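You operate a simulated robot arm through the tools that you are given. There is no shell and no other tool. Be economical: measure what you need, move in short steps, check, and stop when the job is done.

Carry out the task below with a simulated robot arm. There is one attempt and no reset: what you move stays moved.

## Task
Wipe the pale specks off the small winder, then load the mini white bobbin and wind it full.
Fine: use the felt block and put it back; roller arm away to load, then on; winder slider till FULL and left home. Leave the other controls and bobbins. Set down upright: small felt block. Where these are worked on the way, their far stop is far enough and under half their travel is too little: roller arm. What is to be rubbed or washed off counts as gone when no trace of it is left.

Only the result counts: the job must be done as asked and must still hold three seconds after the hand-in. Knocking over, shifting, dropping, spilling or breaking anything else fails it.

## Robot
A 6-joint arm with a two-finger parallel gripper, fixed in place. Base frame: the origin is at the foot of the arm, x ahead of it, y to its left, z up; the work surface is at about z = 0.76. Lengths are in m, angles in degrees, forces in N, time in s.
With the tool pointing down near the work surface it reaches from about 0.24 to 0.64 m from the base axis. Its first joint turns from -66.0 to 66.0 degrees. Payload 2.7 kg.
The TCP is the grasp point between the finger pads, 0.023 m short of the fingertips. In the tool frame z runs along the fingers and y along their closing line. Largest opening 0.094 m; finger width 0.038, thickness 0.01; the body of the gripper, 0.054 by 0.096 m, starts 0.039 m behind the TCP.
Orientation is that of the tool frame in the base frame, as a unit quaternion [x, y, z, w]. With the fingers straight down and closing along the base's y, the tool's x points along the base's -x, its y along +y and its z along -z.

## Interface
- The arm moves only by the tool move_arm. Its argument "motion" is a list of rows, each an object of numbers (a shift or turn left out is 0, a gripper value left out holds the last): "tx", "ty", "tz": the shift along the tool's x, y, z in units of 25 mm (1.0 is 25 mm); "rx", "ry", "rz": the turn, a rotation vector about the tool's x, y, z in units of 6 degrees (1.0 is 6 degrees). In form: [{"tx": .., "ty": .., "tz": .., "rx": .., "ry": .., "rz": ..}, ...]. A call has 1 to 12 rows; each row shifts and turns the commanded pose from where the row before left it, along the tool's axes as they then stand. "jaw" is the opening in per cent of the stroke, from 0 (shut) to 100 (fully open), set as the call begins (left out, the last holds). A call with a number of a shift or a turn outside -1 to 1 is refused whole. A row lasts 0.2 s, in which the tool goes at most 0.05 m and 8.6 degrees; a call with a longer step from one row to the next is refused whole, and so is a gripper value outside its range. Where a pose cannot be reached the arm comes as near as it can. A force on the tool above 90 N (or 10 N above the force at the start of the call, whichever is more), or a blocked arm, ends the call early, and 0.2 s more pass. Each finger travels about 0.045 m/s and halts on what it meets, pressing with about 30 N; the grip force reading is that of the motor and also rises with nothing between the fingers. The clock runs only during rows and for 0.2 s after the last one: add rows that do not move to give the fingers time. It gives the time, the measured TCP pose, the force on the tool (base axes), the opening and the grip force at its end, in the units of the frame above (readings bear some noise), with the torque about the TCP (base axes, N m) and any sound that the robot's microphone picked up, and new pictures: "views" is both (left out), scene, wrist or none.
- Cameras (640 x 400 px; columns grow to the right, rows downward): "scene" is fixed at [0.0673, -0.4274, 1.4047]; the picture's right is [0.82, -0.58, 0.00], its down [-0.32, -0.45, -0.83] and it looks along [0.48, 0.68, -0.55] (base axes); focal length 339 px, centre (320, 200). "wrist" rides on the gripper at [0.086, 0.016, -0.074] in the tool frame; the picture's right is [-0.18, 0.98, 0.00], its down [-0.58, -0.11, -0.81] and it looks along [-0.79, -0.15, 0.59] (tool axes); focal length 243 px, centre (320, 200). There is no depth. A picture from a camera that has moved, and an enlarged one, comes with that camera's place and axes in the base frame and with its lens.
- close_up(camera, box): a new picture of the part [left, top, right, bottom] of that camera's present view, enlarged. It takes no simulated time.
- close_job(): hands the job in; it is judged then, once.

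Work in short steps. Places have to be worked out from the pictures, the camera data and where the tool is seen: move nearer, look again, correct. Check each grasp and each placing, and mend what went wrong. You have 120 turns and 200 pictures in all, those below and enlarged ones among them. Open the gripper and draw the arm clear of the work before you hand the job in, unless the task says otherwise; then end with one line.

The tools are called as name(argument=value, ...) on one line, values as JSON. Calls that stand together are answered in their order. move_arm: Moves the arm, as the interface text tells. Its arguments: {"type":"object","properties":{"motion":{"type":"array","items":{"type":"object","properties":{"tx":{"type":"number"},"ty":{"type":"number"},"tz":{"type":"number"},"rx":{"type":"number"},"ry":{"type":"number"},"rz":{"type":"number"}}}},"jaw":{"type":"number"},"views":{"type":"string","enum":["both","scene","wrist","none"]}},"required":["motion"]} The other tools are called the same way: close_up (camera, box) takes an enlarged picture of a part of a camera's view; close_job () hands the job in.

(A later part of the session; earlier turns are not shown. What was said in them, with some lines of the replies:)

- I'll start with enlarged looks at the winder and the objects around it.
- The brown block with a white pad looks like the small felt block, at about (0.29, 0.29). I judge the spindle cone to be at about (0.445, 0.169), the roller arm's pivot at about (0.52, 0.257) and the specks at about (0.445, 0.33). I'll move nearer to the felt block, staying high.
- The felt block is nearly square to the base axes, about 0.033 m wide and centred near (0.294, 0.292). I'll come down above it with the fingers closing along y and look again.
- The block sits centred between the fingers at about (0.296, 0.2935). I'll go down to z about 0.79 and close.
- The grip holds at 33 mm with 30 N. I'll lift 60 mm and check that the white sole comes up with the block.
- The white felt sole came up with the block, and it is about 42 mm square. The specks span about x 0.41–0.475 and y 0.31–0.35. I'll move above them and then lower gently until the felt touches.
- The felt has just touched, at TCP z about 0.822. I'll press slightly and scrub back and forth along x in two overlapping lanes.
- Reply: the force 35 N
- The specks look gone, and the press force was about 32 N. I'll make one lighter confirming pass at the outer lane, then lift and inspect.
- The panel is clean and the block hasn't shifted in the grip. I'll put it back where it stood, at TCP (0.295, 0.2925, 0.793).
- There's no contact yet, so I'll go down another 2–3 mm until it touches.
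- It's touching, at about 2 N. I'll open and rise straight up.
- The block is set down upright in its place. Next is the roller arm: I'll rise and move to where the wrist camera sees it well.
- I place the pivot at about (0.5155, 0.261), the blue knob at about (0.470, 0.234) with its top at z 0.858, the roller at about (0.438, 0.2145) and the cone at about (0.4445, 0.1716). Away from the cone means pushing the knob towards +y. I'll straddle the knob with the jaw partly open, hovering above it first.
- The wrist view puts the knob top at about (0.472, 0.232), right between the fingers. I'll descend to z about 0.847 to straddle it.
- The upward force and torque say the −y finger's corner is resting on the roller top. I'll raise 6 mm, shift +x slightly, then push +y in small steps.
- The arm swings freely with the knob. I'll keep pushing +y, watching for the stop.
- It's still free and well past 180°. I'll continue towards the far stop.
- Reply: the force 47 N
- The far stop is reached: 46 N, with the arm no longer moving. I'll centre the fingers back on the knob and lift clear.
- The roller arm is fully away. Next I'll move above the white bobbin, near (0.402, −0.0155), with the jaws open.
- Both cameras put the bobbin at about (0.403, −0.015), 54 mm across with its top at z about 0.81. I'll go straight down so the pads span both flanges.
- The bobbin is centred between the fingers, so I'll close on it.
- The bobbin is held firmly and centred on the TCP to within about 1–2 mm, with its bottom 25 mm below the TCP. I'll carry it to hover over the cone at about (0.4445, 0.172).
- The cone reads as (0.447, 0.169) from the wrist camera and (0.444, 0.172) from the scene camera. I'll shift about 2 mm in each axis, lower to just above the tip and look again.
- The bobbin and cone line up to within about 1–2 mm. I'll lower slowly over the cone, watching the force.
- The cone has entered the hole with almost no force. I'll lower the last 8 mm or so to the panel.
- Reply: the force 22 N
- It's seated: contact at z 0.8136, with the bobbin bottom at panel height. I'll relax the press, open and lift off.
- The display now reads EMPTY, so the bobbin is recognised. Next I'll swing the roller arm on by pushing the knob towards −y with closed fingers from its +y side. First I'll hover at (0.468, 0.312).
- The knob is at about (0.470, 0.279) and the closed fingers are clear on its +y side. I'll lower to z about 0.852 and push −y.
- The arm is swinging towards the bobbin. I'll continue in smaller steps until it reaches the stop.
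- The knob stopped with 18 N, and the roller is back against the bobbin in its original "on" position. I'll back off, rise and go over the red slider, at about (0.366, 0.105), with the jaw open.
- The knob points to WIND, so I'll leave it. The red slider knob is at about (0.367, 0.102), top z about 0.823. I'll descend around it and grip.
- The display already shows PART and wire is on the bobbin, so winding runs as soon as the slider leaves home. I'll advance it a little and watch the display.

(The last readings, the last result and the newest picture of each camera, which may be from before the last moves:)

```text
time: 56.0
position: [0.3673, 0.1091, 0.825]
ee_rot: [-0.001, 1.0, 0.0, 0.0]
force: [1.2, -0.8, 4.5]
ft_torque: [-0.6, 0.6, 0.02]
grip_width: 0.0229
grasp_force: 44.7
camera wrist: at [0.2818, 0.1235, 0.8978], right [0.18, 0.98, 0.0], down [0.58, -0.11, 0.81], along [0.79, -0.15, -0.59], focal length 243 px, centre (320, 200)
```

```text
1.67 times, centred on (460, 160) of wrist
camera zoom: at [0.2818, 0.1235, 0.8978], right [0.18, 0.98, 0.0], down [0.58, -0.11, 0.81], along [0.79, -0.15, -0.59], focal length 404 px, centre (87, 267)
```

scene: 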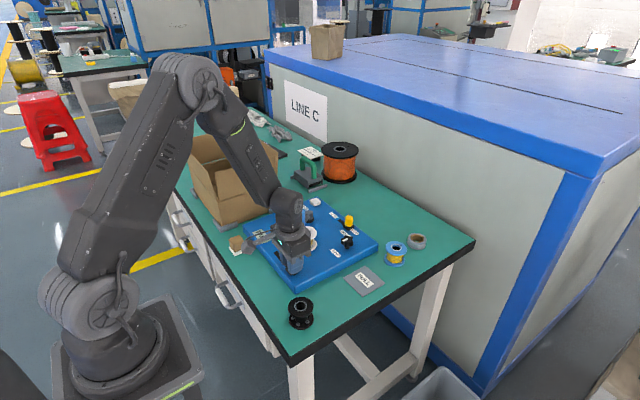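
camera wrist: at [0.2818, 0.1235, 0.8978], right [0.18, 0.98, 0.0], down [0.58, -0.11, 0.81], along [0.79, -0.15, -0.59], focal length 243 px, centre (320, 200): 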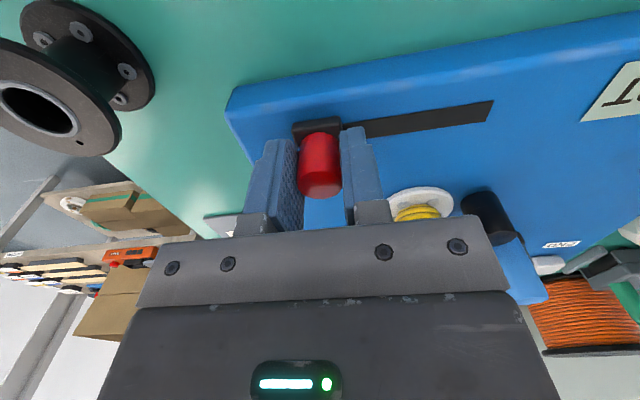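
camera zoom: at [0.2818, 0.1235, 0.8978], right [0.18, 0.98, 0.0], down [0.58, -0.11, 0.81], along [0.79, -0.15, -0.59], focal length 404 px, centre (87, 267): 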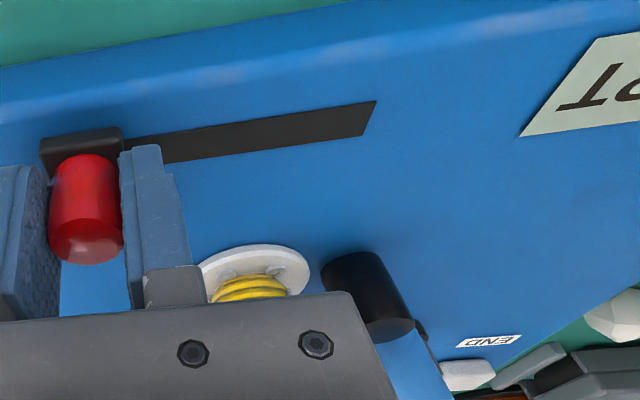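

I'll hold still briefly to see whether winding goes by time or by slider position.

move_arm(motion=[{}, {}, {}], views="none")

close_up(camera="wrist", box=[280, 40, 640, 280])

close_up(camera="scene", box=[250, 215, 350, 275])

```text
time: 56.8
position: [0.3674, 0.1088, 0.8234]
ee_rot: [0.0, 1.0, -0.001, 0.001]
force: [1.7, 0.7, 13.8]
ft_torque: [-0.55, 1.24, -0.07]
grip_width: 0.0225
grasp_force: 45.3
```

```text
1.67 times, centred on (460, 160) of wrist
camera zoom: at [0.2817, 0.1236, 0.8977], right [0.18, 0.98, 0.0], down [0.58, -0.11, 0.81], along [0.79, -0.15, -0.59], focal length 404 px, centre (87, 267)
```

zoom: 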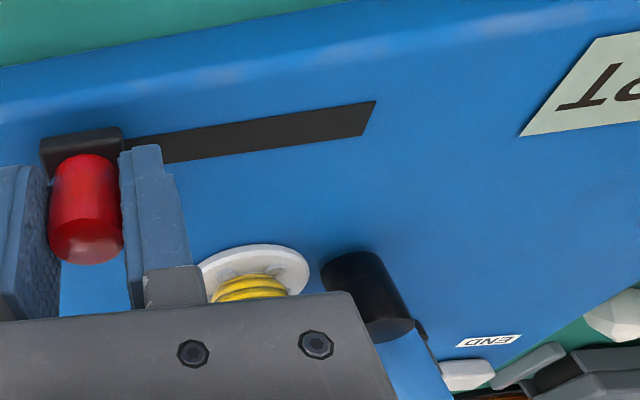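

```text
6.40 times, centred on (300, 245) of scene
camera zoom: at [0.0672, -0.4274, 1.4047], right [0.82, -0.58, 0.0], down [-0.32, -0.45, -0.83], along [0.48, 0.68, -0.55], focal length 2171 px, centre (448, -88)
```

zoom: 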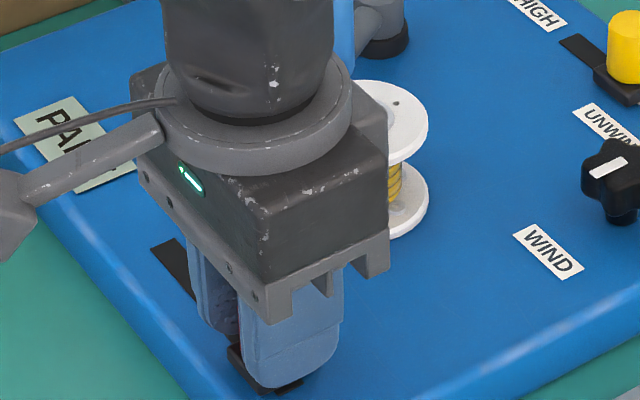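

There's no change with time, so winding follows the slider travel. I'll advance in steps.

move_arm(motion=[{"ty": 0.3, "tz": -0.06}, {"ty": 0.3}, {"ty": 0.2}])

close_up(camera="wrist", box=[280, 40, 640, 280])

close_up(camera="scene", box=[250, 215, 350, 275])

```text
time: 57.6
position: [0.3672, 0.128, 0.8252]
ee_rot: [0.0, 1.0, 0.001, -0.002]
force: [7.0, -0.9, -30.1]
ft_torque: [0.51, -0.17, -0.03]
grip_width: 0.023
grasp_force: 44.7
camera wrist: at [0.2818, 0.1431, 0.8987], right [0.18, 0.98, 0.0], down [0.58, -0.11, 0.8], along [0.79, -0.15, -0.59], focal length 243 px, centre (320, 200)
```

scene: 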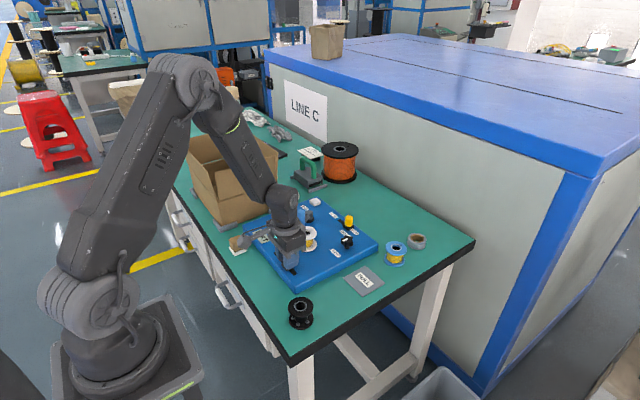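
wrist: 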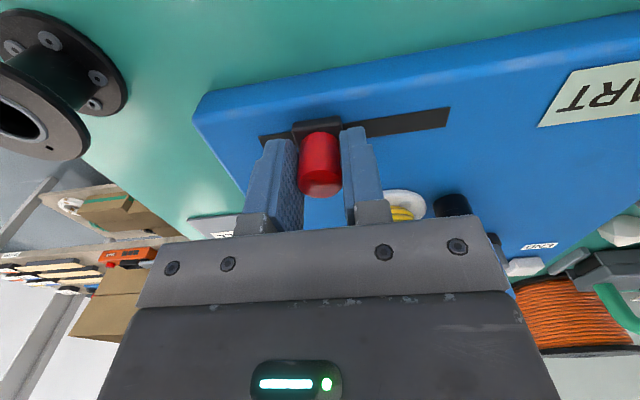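

```text
1.67 times, centred on (460, 160) of wrist
camera zoom: at [0.2818, 0.1431, 0.8987], right [0.18, 0.98, 0.0], down [0.58, -0.11, 0.8], along [0.79, -0.15, -0.59], focal length 404 px, centre (87, 267)
```

zoom: 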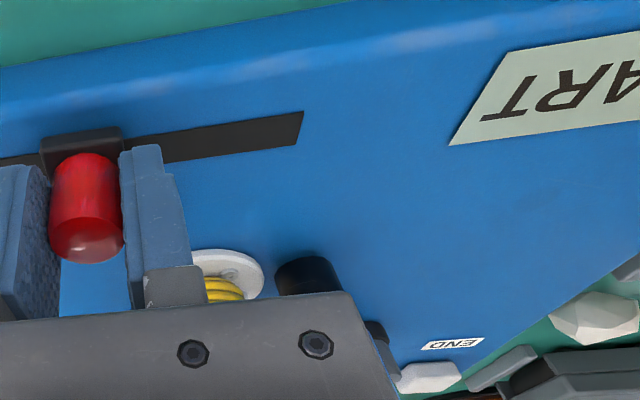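

```text
6.40 times, centred on (300, 245) of scene
camera zoom: at [0.0678, -0.4273, 1.4047], right [0.82, -0.58, 0.0], down [-0.32, -0.45, -0.83], along [0.48, 0.68, -0.55], focal length 2171 px, centre (448, -88)
```

zoom: 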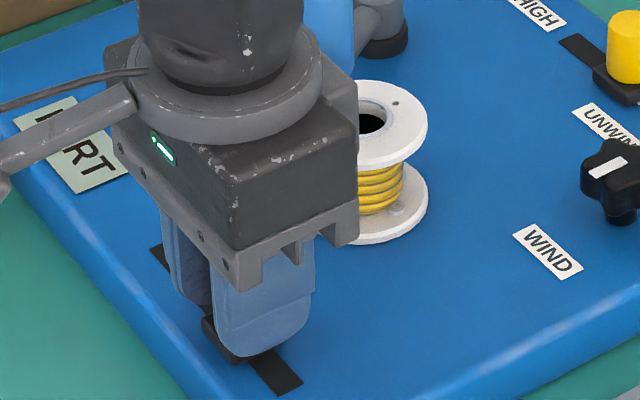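

The fill is growing and the display still shows PART. My small lift is pulling on the knob, so I'll ease that and go further.

move_arm(motion=[{"ty": 0.3, "tz": 0.04}, {"ty": 0.3}], views="scene")

close_up(camera="scene", box=[250, 215, 350, 275])

close_up(camera="wrist", box=[280, 40, 640, 280])

```text
time: 58.2
position: [0.3685, 0.1435, 0.825]
ee_rot: [0.0, 1.0, 0.0, -0.002]
force: [1.5, -0.5, -9.6]
ft_torque: [0.59, 1.16, 0.0]
grip_width: 0.0228
grasp_force: 44.6
```

scene: 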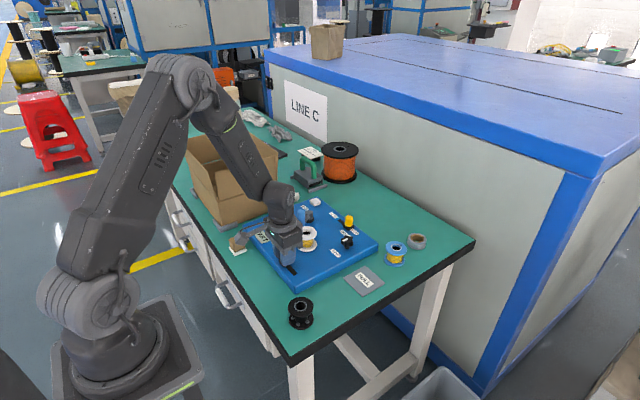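

```text
6.40 times, centred on (300, 245) of scene
camera zoom: at [0.0674, -0.4274, 1.4047], right [0.82, -0.58, 0.0], down [-0.32, -0.45, -0.83], along [0.48, 0.68, -0.55], focal length 2171 px, centre (448, -88)
```

zoom: 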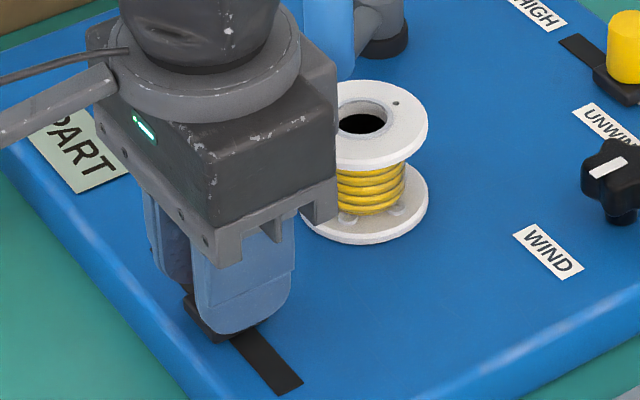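

```text
1.67 times, centred on (460, 160) of wrist
camera zoom: at [0.2816, 0.1576, 0.8988], right [0.18, 0.98, 0.0], down [0.58, -0.11, 0.81], along [0.79, -0.15, -0.59], focal length 404 px, centre (87, 267)
```

zoom: 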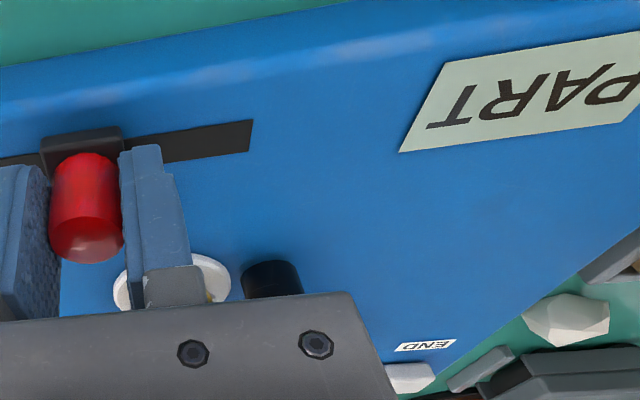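

It's still PART, with more wire on. I'll keep going in small steps.

move_arm(motion=[{"ty": 0.3, "tz": 0.02}, {"ty": 0.3}], views="none")

close_up(camera="scene", box=[250, 215, 350, 275])

close_up(camera="wrist", box=[280, 40, 640, 280])

```text
time: 58.8
position: [0.3672, 0.1596, 0.825]
ee_rot: [-0.001, 1.0, -0.001, 0.001]
force: [-1.1, -1.5, 10.0]
ft_torque: [-0.55, 1.11, 0.03]
grip_width: 0.0227
grasp_force: 44.9
```

```text
6.40 times, centred on (300, 245) of scene
camera zoom: at [0.0672, -0.4274, 1.4047], right [0.82, -0.58, 0.0], down [-0.32, -0.45, -0.83], along [0.48, 0.68, -0.55], focal length 2171 px, centre (448, -88)
```

zoom: 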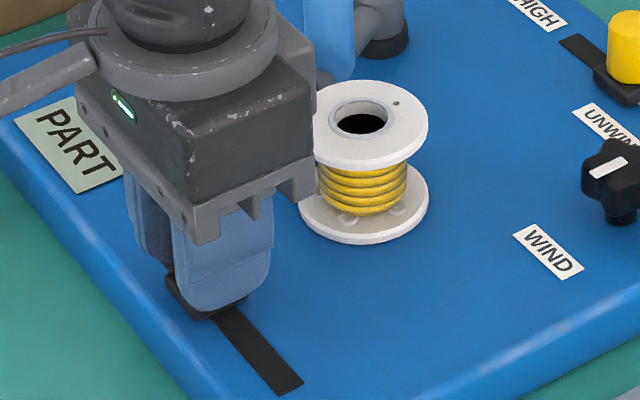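

```text
1.67 times, centred on (460, 160) of wrist
camera zoom: at [0.2814, 0.173, 0.8985], right [0.18, 0.98, 0.0], down [0.58, -0.11, 0.81], along [0.79, -0.15, -0.59], focal length 404 px, centre (87, 267)
```

zoom: 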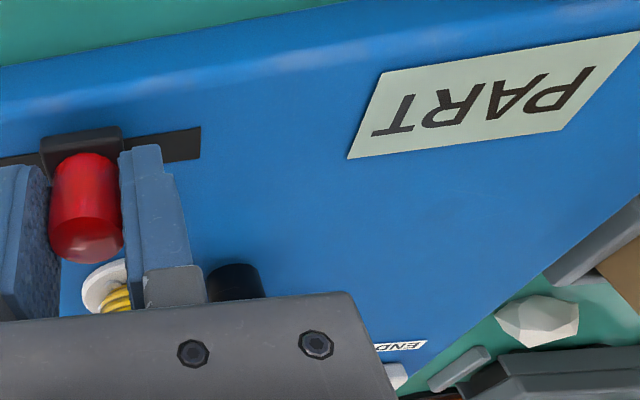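

I'll hold a moment to see whether it keeps filling on its own.

move_arm(motion=[{}, {}], views="none")

close_up(camera="scene", box=[250, 215, 350, 275])

```text
time: 59.4
position: [0.3685, 0.1595, 0.8242]
ee_rot: [0.0, 1.0, 0.001, 0.002]
force: [-2.5, -0.7, 20.3]
ft_torque: [-0.59, 1.09, 0.0]
grip_width: 0.0229
grasp_force: 45.0
```

```text
6.40 times, centred on (300, 245) of scene
camera zoom: at [0.067, -0.4274, 1.4047], right [0.82, -0.58, 0.0], down [-0.32, -0.45, -0.83], along [0.48, 0.68, -0.55], focal length 2171 px, centre (448, -88)
```

zoom: 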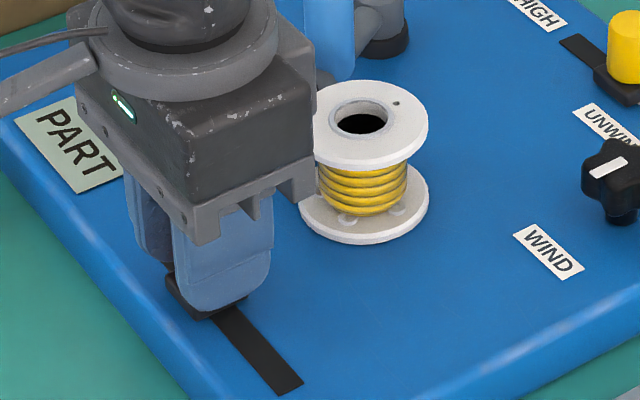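

Winding depends on displacement. I'll continue in small steps.

move_arm(motion=[{"ty": 0.2, "tz": -0.04}, {"ty": 0.2}], views="none")

close_up(camera="scene", box=[250, 215, 350, 275])

```text
time: 60.0
position: [0.3675, 0.1679, 0.825]
ee_rot: [-0.001, 1.0, 0.001, 0.0]
force: [-4.3, -0.9, 1.4]
ft_torque: [-0.44, -1.29, 0.05]
grip_width: 0.0227
grasp_force: 44.9
```

```text
6.40 times, centred on (300, 245) of scene
camera zoom: at [0.0671, -0.4274, 1.4047], right [0.82, -0.58, 0.0], down [-0.32, -0.45, -0.83], along [0.48, 0.68, -0.55], focal length 2171 px, centre (448, -88)
```

zoom: 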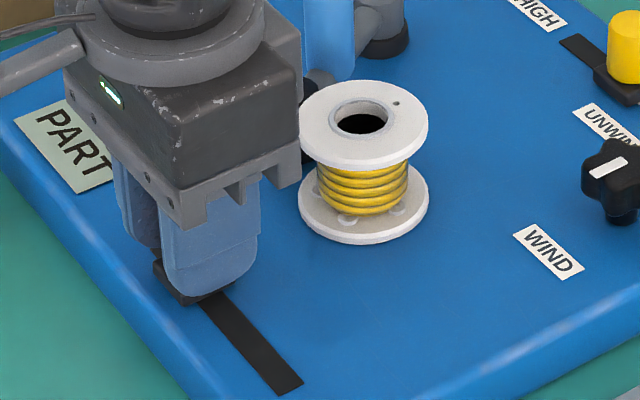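

move_arm(motion=[{"ty": 0.25}, {"ty": 0.25}], views="none")

close_up(camera="scene", box=[250, 215, 350, 275])

```text
time: 60.6
position: [0.3686, 0.1806, 0.8236]
ee_rot: [0.0, 1.0, 0.0, 0.0]
force: [-1.4, -0.5, 0.7]
ft_torque: [-0.33, -0.25, 0.01]
grip_width: 0.0228
grasp_force: 44.8
```

```text
6.40 times, centred on (300, 245) of scene
camera zoom: at [0.0672, -0.4274, 1.4047], right [0.82, -0.58, 0.0], down [-0.32, -0.45, -0.83], along [0.48, 0.68, -0.55], focal length 2171 px, centre (448, -88)
```

zoom: 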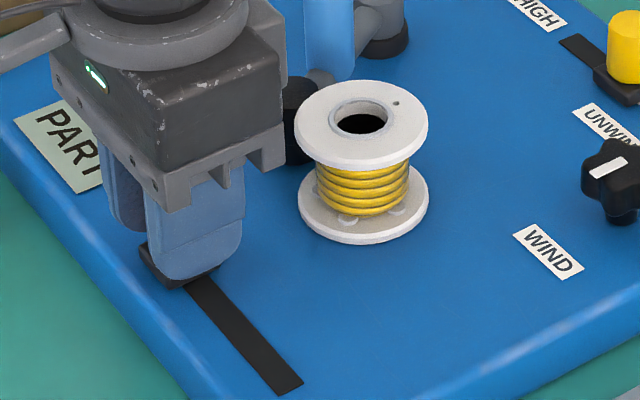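

It's still PART and near the end of the slot. I'll go to the stop gently, and return strokes may be needed after that.

move_arm(motion=[{"ty": 0.2}, {"ty": 0.15}], views="none")

close_up(camera="scene", box=[250, 215, 350, 275])

```text
time: 61.2
position: [0.3667, 0.1887, 0.8255]
ee_rot: [0.0, 1.0, 0.0, 0.0]
force: [3.0, -1.1, -20.3]
ft_torque: [0.56, -0.68, 0.08]
grip_width: 0.0227
grasp_force: 45.2
```

```text
6.40 times, centred on (300, 245) of scene
camera zoom: at [0.0676, -0.4273, 1.4047], right [0.82, -0.58, 0.0], down [-0.32, -0.45, -0.83], along [0.48, 0.68, -0.55], focal length 2171 px, centre (448, -88)
```

zoom: 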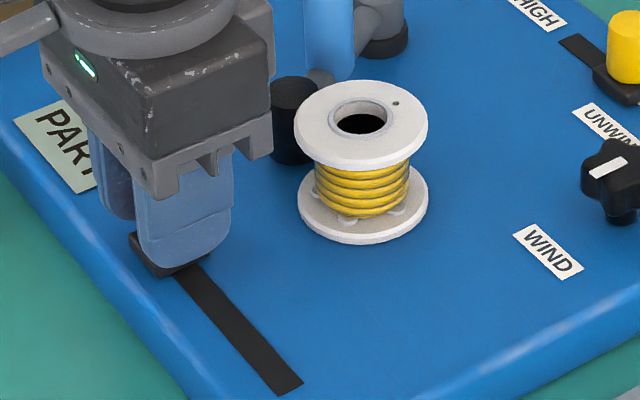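

The bundle is thickening slightly. I'll hold here for a second and see whether it keeps growing.

move_arm(motion=[{"tz": 0.02}, {}, {}, {}, {}], views="none")

close_up(camera="scene", box=[250, 215, 350, 275])

```text
time: 62.4
position: [0.3663, 0.1883, 0.8259]
ee_rot: [0.0, 1.0, 0.0, -0.001]
force: [-5.8, 1.2, -12.0]
ft_torque: [0.58, 0.01, -0.06]
grip_width: 0.0227
grasp_force: 45.1
```

```text
6.40 times, centred on (300, 245) of scene
camera zoom: at [0.0673, -0.4273, 1.4047], right [0.82, -0.58, 0.0], down [-0.32, -0.45, -0.83], along [0.48, 0.68, -0.55], focal length 2171 px, centre (448, -88)
```

zoom: 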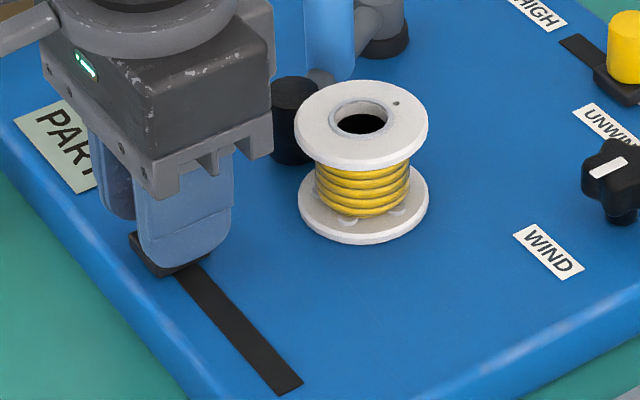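

There's no growth at rest. I'll push a little further to find the end of travel.

move_arm(motion=[{"ty": 0.2}, {"ty": 0.15}], views="none")

close_up(camera="scene", box=[250, 215, 350, 275])

```text
time: 63.0
position: [0.369, 0.1908, 0.8242]
ee_rot: [0.003, 1.0, -0.003, -0.003]
force: [4.9, -66.9, 16.2]
ft_torque: [-0.14, -0.86, 0.15]
grip_width: 0.0228
grasp_force: 44.9
```

```text
6.40 times, centred on (300, 245) of scene
camera zoom: at [0.0671, -0.4291, 1.4042], right [0.82, -0.58, 0.0], down [-0.32, -0.45, -0.83], along [0.48, 0.68, -0.55], focal length 2171 px, centre (448, -88)
```

zoom: 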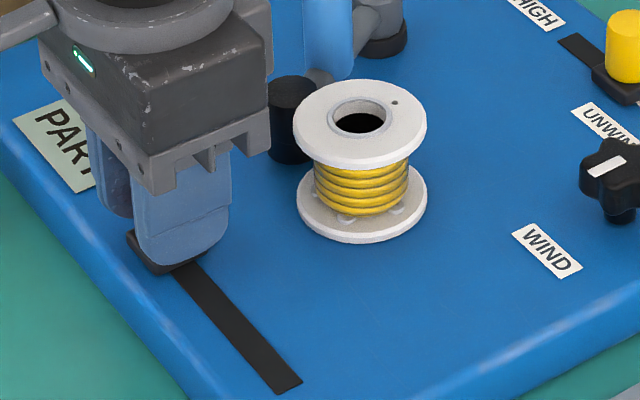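

The end stop is at y about 0.190 and it's still PART, so it takes repeated strokes. I'll stroke back most of the way and check.

move_arm(motion=[{"ty": -0.4}, {"ty": -0.4}, {"ty": -0.4}, {"ty": -0.4}], views="none")

close_up(camera="scene", box=[250, 215, 350, 275])

```text
time: 64.0
position: [0.3691, 0.1581, 0.825]
ee_rot: [0.0, 1.0, -0.001, 0.0]
force: [-8.8, 2.0, -0.6]
ft_torque: [-0.5, -0.74, 0.05]
grip_width: 0.0226
grasp_force: 45.0
```

```text
6.40 times, centred on (300, 245) of scene
camera zoom: at [0.0671, -0.4273, 1.4047], right [0.82, -0.58, 0.0], down [-0.32, -0.45, -0.83], along [0.48, 0.68, -0.55], focal length 2171 px, centre (448, -88)
```

zoom: 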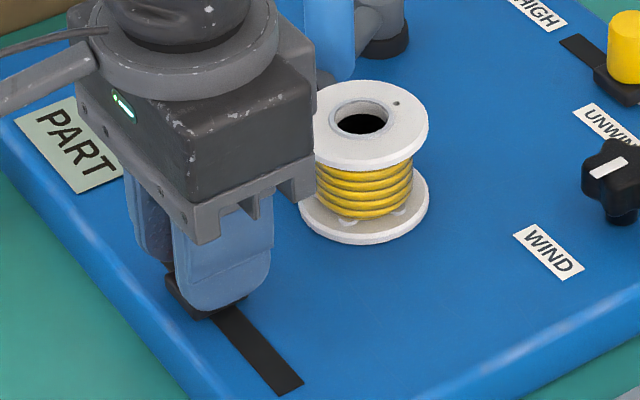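

The return stroke winds too. I'll continue back towards home.

move_arm(motion=[{"ty": -0.4}, {"ty": -0.4}, {"ty": -0.4}, {"ty": -0.4}], views="none")

close_up(camera="scene", box=[250, 215, 350, 275])

```text
time: 65.0
position: [0.3677, 0.1183, 0.8249]
ee_rot: [0.0, 1.0, 0.0, 0.0]
force: [-3.2, 0.9, 2.7]
ft_torque: [-0.62, 0.89, 0.05]
grip_width: 0.0231
grasp_force: 45.0
```

```text
6.40 times, centred on (300, 245) of scene
camera zoom: at [0.0672, -0.4273, 1.4047], right [0.82, -0.58, 0.0], down [-0.32, -0.45, -0.83], along [0.48, 0.68, -0.55], focal length 2171 px, centre (448, -88)
```

zoom: 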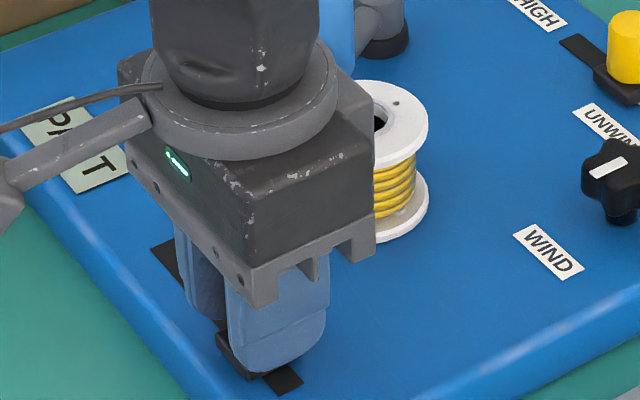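

It's growing steadily but still PART. I'll make another forward stroke.

move_arm(motion=[{"ty": 0.4}, {"ty": 0.4}, {"ty": 0.4}, {"ty": 0.4}], views="none")

close_up(camera="scene", box=[250, 215, 350, 275])

```text
time: 66.0
position: [0.3667, 0.1574, 0.8259]
ee_rot: [-0.001, 1.0, 0.001, 0.0]
force: [2.4, -1.3, -21.0]
ft_torque: [-0.48, -1.05, 0.0]
grip_width: 0.0227
grasp_force: 45.0
```

```text
6.40 times, centred on (300, 245) of scene
camera zoom: at [0.0675, -0.4273, 1.4047], right [0.82, -0.58, 0.0], down [-0.32, -0.45, -0.83], along [0.48, 0.68, -0.55], focal length 2171 px, centre (448, -88)
```

zoom: 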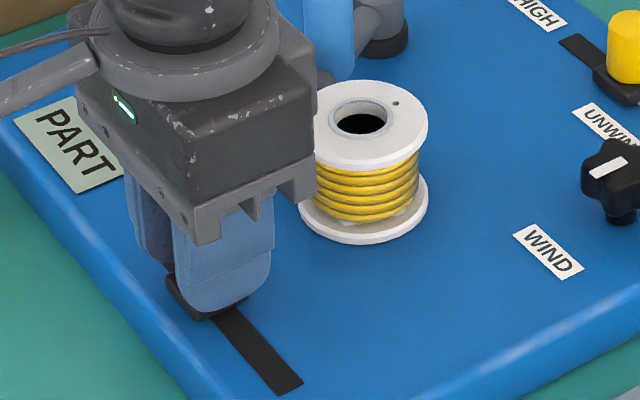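

It's nearly full. I'll go on in shorter strokes.

move_arm(motion=[{"ty": 0.3, "tz": 0.03}, {"ty": 0.3}], views="none")

close_up(camera="scene", box=[250, 215, 350, 275])

```text
time: 66.6
position: [0.3672, 0.1751, 0.8251]
ee_rot: [0.0, 1.0, 0.0, 0.001]
force: [-1.9, -1.2, 8.6]
ft_torque: [-0.56, 1.34, 0.01]
grip_width: 0.0228
grasp_force: 45.1
```

```text
6.40 times, centred on (300, 245) of scene
camera zoom: at [0.0672, -0.4274, 1.4047], right [0.82, -0.58, 0.0], down [-0.32, -0.45, -0.83], along [0.48, 0.68, -0.55], focal length 2171 px, centre (448, -88)
```

zoom: 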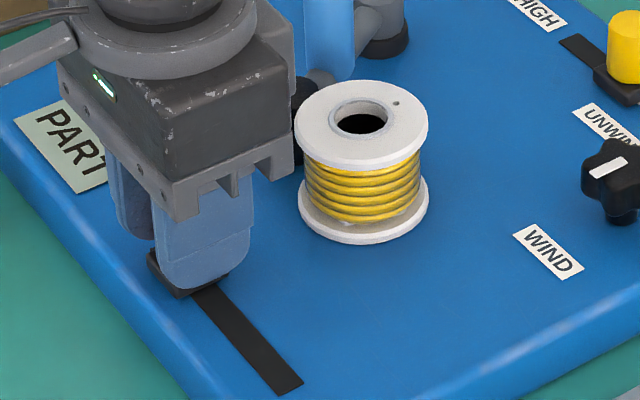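

I'll wind on the return stroke now, so that FULL comes near home.

move_arm(motion=[{"ty": -0.4}, {"ty": -0.4}, {"ty": -0.2}], views="none")

close_up(camera="scene", box=[250, 215, 350, 275])

```text
time: 67.4
position: [0.3679, 0.149, 0.8249]
ee_rot: [0.0, 1.0, 0.0, 0.001]
force: [-6.2, 2.2, 7.3]
ft_torque: [-0.49, -1.15, 0.11]
grip_width: 0.0228
grasp_force: 45.3
```

```text
6.40 times, centred on (300, 245) of scene
camera zoom: at [0.067, -0.4274, 1.4047], right [0.82, -0.58, 0.0], down [-0.32, -0.45, -0.83], along [0.48, 0.68, -0.55], focal length 2171 px, centre (448, -88)
```

zoom: 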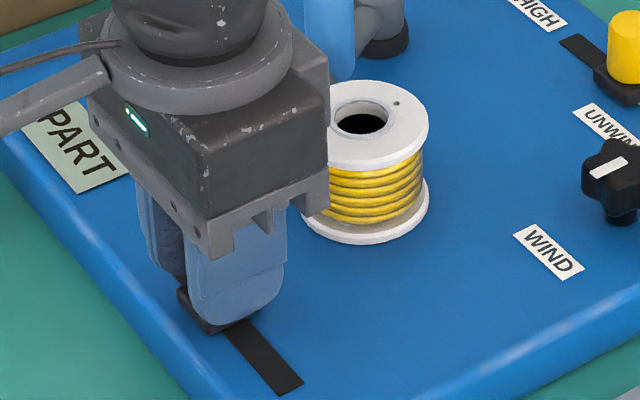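

move_arm(motion=[{"ty": -0.4}, {"ty": -0.3}], views="none")

close_up(camera="scene", box=[250, 215, 350, 275])

```text
time: 68.0
position: [0.368, 0.1309, 0.8252]
ee_rot: [0.0, 1.0, -0.001, 0.0]
force: [-4.2, 0.6, -4.2]
ft_torque: [-0.44, -1.01, -0.01]
grip_width: 0.0228
grasp_force: 44.8
```

```text
6.40 times, centred on (300, 245) of scene
camera zoom: at [0.0672, -0.4273, 1.4047], right [0.82, -0.58, 0.0], down [-0.32, -0.45, -0.83], along [0.48, 0.68, -0.55], focal length 2171 px, centre (448, -88)
```

zoom: 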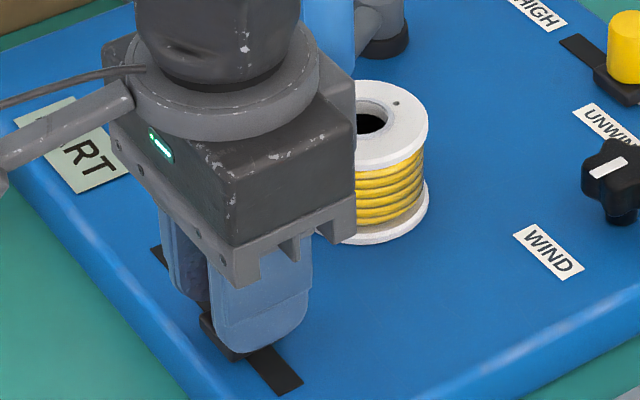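

It's still PART. I'll continue towards home.

move_arm(motion=[{"ty": -0.3}, {"ty": -0.2}], views="none")

close_up(camera="scene", box=[250, 215, 350, 275])

close_up(camera="wrist", box=[280, 40, 640, 280])

```text
time: 68.6
position: [0.3677, 0.1188, 0.8246]
ee_rot: [0.001, 1.0, 0.0, 0.0]
force: [-5.7, 0.4, 2.1]
ft_torque: [-0.44, -0.77, -0.01]
grip_width: 0.0227
grasp_force: 45.3
```

```text
6.40 times, centred on (300, 245) of scene
camera zoom: at [0.0671, -0.4273, 1.4047], right [0.82, -0.58, 0.0], down [-0.32, -0.45, -0.83], along [0.48, 0.68, -0.55], focal length 2171 px, centre (448, -88)
```

zoom: 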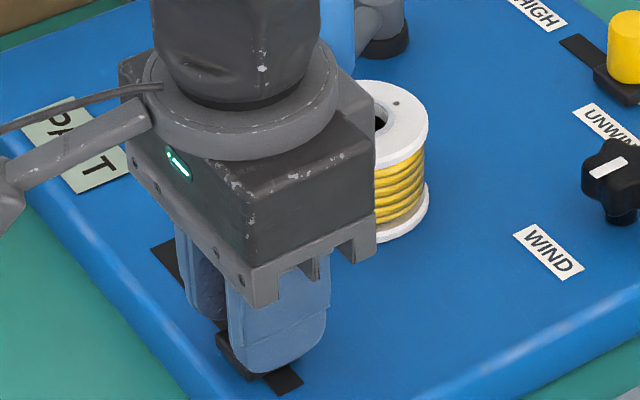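

```text
1.67 times, centred on (460, 160) of wrist
camera zoom: at [0.2817, 0.1325, 0.8986], right [0.18, 0.98, 0.0], down [0.58, -0.11, 0.81], along [0.79, -0.15, -0.59], focal length 404 px, centre (87, 267)
```

zoom: 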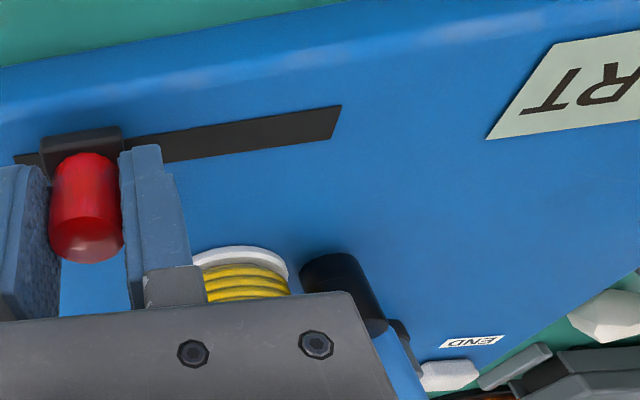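

It's still PART, with about 15 mm left to home. I'll go close to home and check.

move_arm(motion=[{"ty": -0.3}, {"ty": -0.2}], views="none")

close_up(camera="scene", box=[250, 215, 350, 275])

```text
time: 69.2
position: [0.3678, 0.1052, 0.8251]
ee_rot: [0.0, 1.0, 0.0, -0.001]
force: [-11.6, 0.8, 24.8]
ft_torque: [-0.47, 0.78, -0.05]
grip_width: 0.0227
grasp_force: 45.2
```

```text
6.40 times, centred on (300, 245) of scene
camera zoom: at [0.0667, -0.4274, 1.4047], right [0.82, -0.58, 0.0], down [-0.32, -0.45, -0.83], along [0.48, 0.68, -0.55], focal length 2171 px, centre (448, -88)
```

zoom: 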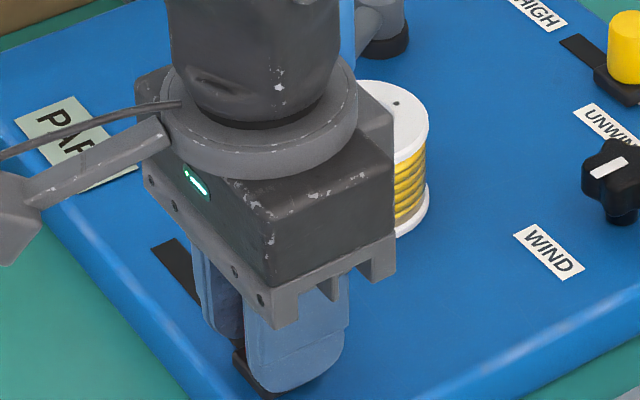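

It's still PART. I'll make another short out-and-back, checking each time.

move_arm(motion=[{"ty": 0.3, "tz": -0.05}, {"ty": 0.4}], views="none")

close_up(camera="scene", box=[250, 215, 350, 275])

```text
time: 69.8
position: [0.3675, 0.1247, 0.8251]
ee_rot: [0.001, 1.0, 0.0, 0.0]
force: [-7.8, -1.6, 2.8]
ft_torque: [-0.41, -0.57, -0.06]
grip_width: 0.0229
grasp_force: 44.7
```

```text
6.40 times, centred on (300, 245) of scene
camera zoom: at [0.0671, -0.4274, 1.4047], right [0.82, -0.58, 0.0], down [-0.32, -0.45, -0.83], along [0.48, 0.68, -0.55], focal length 2171 px, centre (448, -88)
```

zoom: 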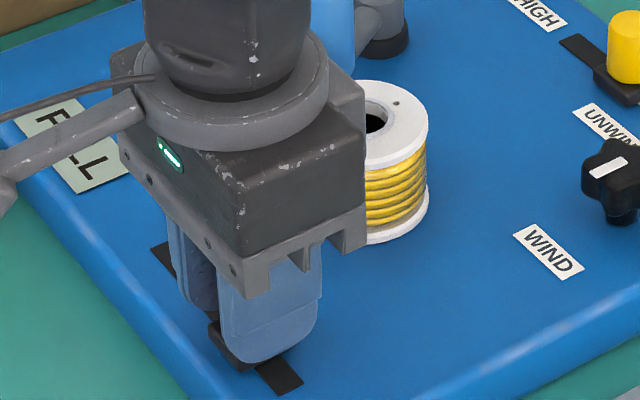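

The display shows FULL. I'll bring the slider back home to its stop.

move_arm(motion=[{"ty": -0.3}, {"ty": -0.3}, {"ty": -0.2}, {"ty": -0.1}, {}], views="none")

close_up(camera="scene", box=[250, 215, 350, 275])

```text
time: 71.0
position: [0.3669, 0.1007, 0.8251]
ee_rot: [0.0, 1.0, 0.0, 0.0]
force: [7.0, -0.6, -31.1]
ft_torque: [-0.49, -0.07, 0.0]
grip_width: 0.0227
grasp_force: 44.9
```

```text
6.40 times, centred on (300, 245) of scene
camera zoom: at [0.0678, -0.4272, 1.4047], right [0.82, -0.58, 0.0], down [-0.32, -0.45, -0.83], along [0.48, 0.68, -0.55], focal length 2171 px, centre (448, -88)
```

zoom: 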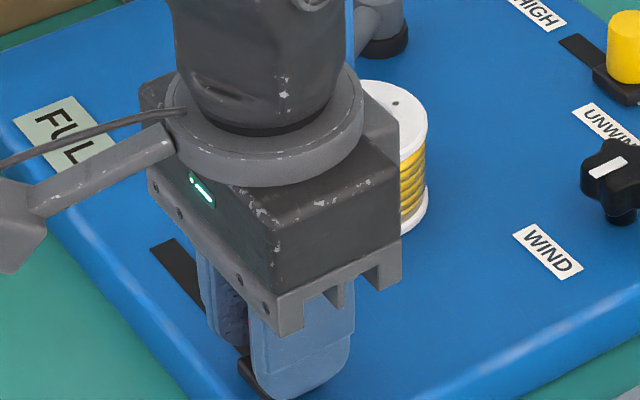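

No stop yet at y 0.1007. I'll ease the vertical pull and nudge on to the home stop.

move_arm(motion=[{"tz": 0.03, "ty": -0.08}, {"ty": -0.08}, {"ty": -0.08}], views="none")

```text
time: 71.8
position: [0.3691, 0.0989, 0.8256]
ee_rot: [-0.003, 1.0, 0.001, 0.001]
force: [-12.1, 58.9, -14.6]
ft_torque: [-0.14, 1.07, 0.06]
grip_width: 0.0228
grasp_force: 45.4
```

The home stop is reached: 59 N at y 0.099. I'll relieve the push, open and rise clear.

move_arm(motion=[{"ty": 0.12}], views="none")

move_arm(motion=[{}, {}, {}, {"tz": -0.6}, {"tz": -0.9}, {"tz": -0.9}, {"tz": -0.9, "tx": 0.5}, {"tz": -0.9, "tx": 0.9}], jaw=60)

close_up(camera="scene", box=[220, 180, 390, 290])

close_up(camera="wrist", box=[220, 0, 580, 220])

```text
time: 72.2
position: [0.3687, 0.0988, 0.8251]
ee_rot: [-0.003, 1.0, 0.0, 0.001]
force: [-15.4, 35.1, -1.7]
ft_torque: [-0.17, -1.08, 0.18]
grip_width: 0.0227
grasp_force: 45.3
```

```text
time: 74.0
position: [0.333, 0.0974, 0.9304]
ee_rot: [0.0, 1.0, 0.0, 0.0]
force: [0.1, -0.1, 0.3]
ft_torque: [0.03, 0.01, -0.01]
grip_width: 0.0564
grasp_force: 0.0
camera wrist: at [0.2467, 0.1111, 1.004], right [0.18, 0.98, 0.0], down [0.58, -0.11, 0.81], along [0.79, -0.15, -0.59], focal length 243 px, centre (320, 200)
```

scene: 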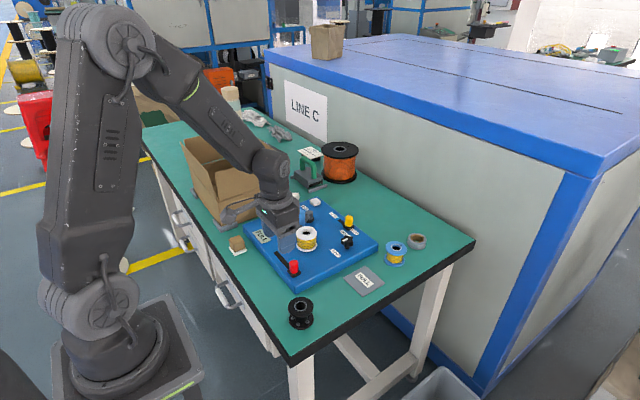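
wrist: 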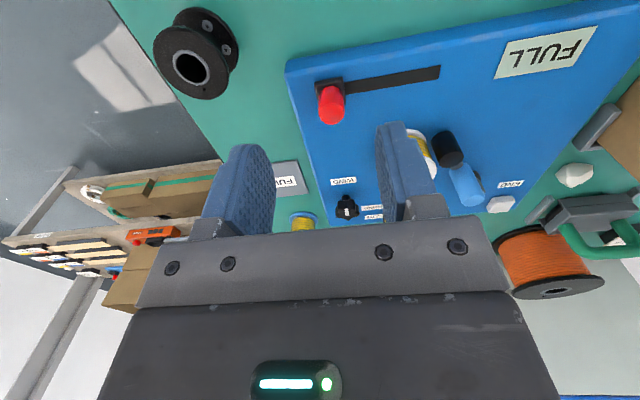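

```text
3.64 times, centred on (305, 235) of scene
camera zoom: at [0.0673, -0.4274, 1.4047], right [0.82, -0.58, 0.0], down [-0.32, -0.45, -0.83], along [0.48, 0.68, -0.55], focal length 1233 px, centre (374, 73)
```

zoom: 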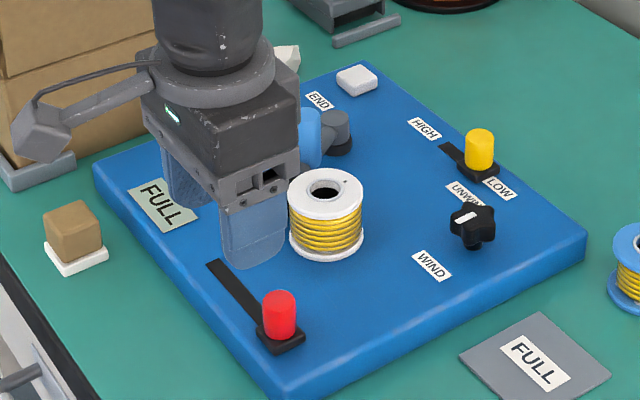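

```text
1.78 times, centred on (400, 110) of wrist
camera zoom: at [0.2467, 0.1111, 1.004], right [0.18, 0.98, 0.0], down [0.58, -0.11, 0.81], along [0.79, -0.15, -0.59], focal length 431 px, centre (178, 360)
```

zoom: 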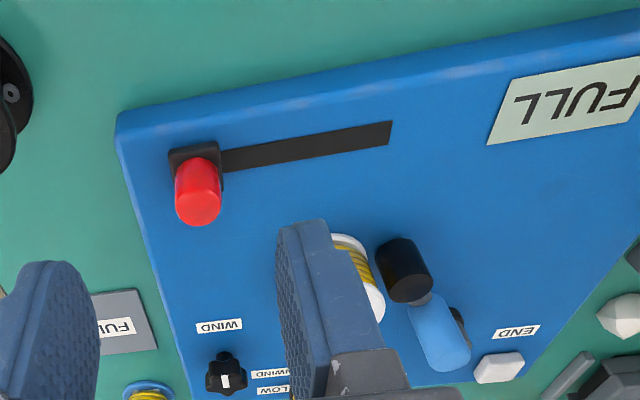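

FULL is showing, the slider is home, the roller is on, and the felt block and other controls are in place. I'll draw the arm well clear and take a last look at the wiped area.

move_arm(motion=[{"tz": -1}, {"tz": -1}, {"tz": -1}, {"tz": -1, "ty": -0.8}, {"ty": -1}, {"ty": -1}, {"ty": -1}, {"ty": -1}], jaw=100)

close_up(camera="scene", box=[220, 180, 390, 290])

```text
time: 75.8
position: [0.3316, -0.0218, 1.031]
ee_rot: [-0.001, 1.0, 0.0, 0.0]
force: [0.6, 0.7, -0.3]
ft_torque: [0.0, 0.02, 0.03]
grip_width: 0.0938
grasp_force: 0.2
camera wrist: at [0.2459, -0.0083, 1.1049], right [0.18, 0.98, 0.0], down [0.58, -0.11, 0.81], along [0.79, -0.15, -0.59], focal length 243 px, centre (320, 200)
```

scene: 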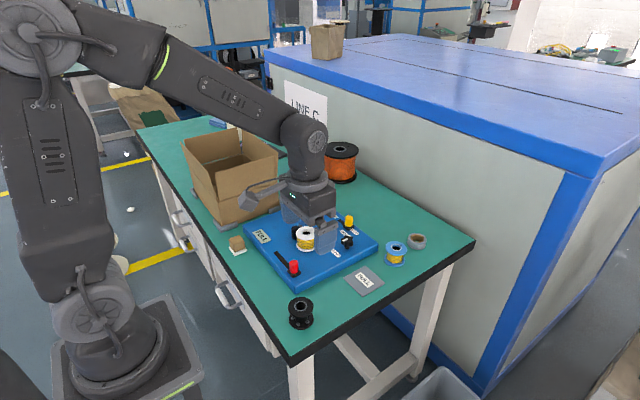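
wrist: 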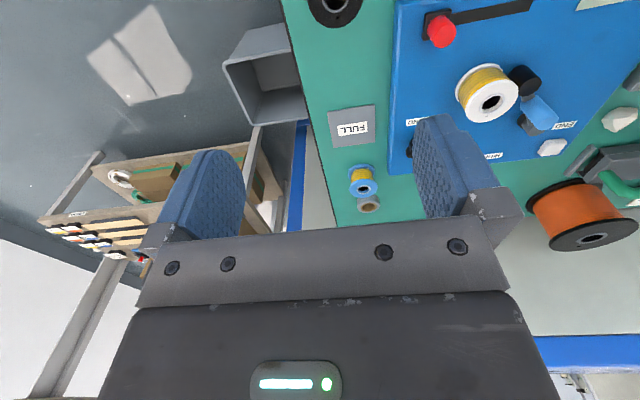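

```text
3.64 times, centred on (305, 235) of scene
camera zoom: at [0.0673, -0.4274, 1.4047], right [0.82, -0.58, 0.0], down [-0.32, -0.45, -0.83], along [0.48, 0.68, -0.55], focal length 1233 px, centre (374, 73)
```

zoom: 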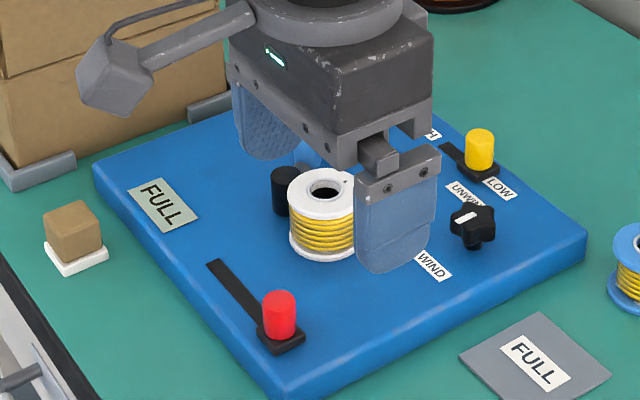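

The winder is clean, the bobbin is full, the slider is home and the arm is clear, so I'm handing in.

close_job()

```text
The job is handed in.
```

The specks are wiped off and the felt block is back upright in its place. The mini white bobbin is on the spindle with the roller arm on, wound until the display read FULL, and the slider is back home.
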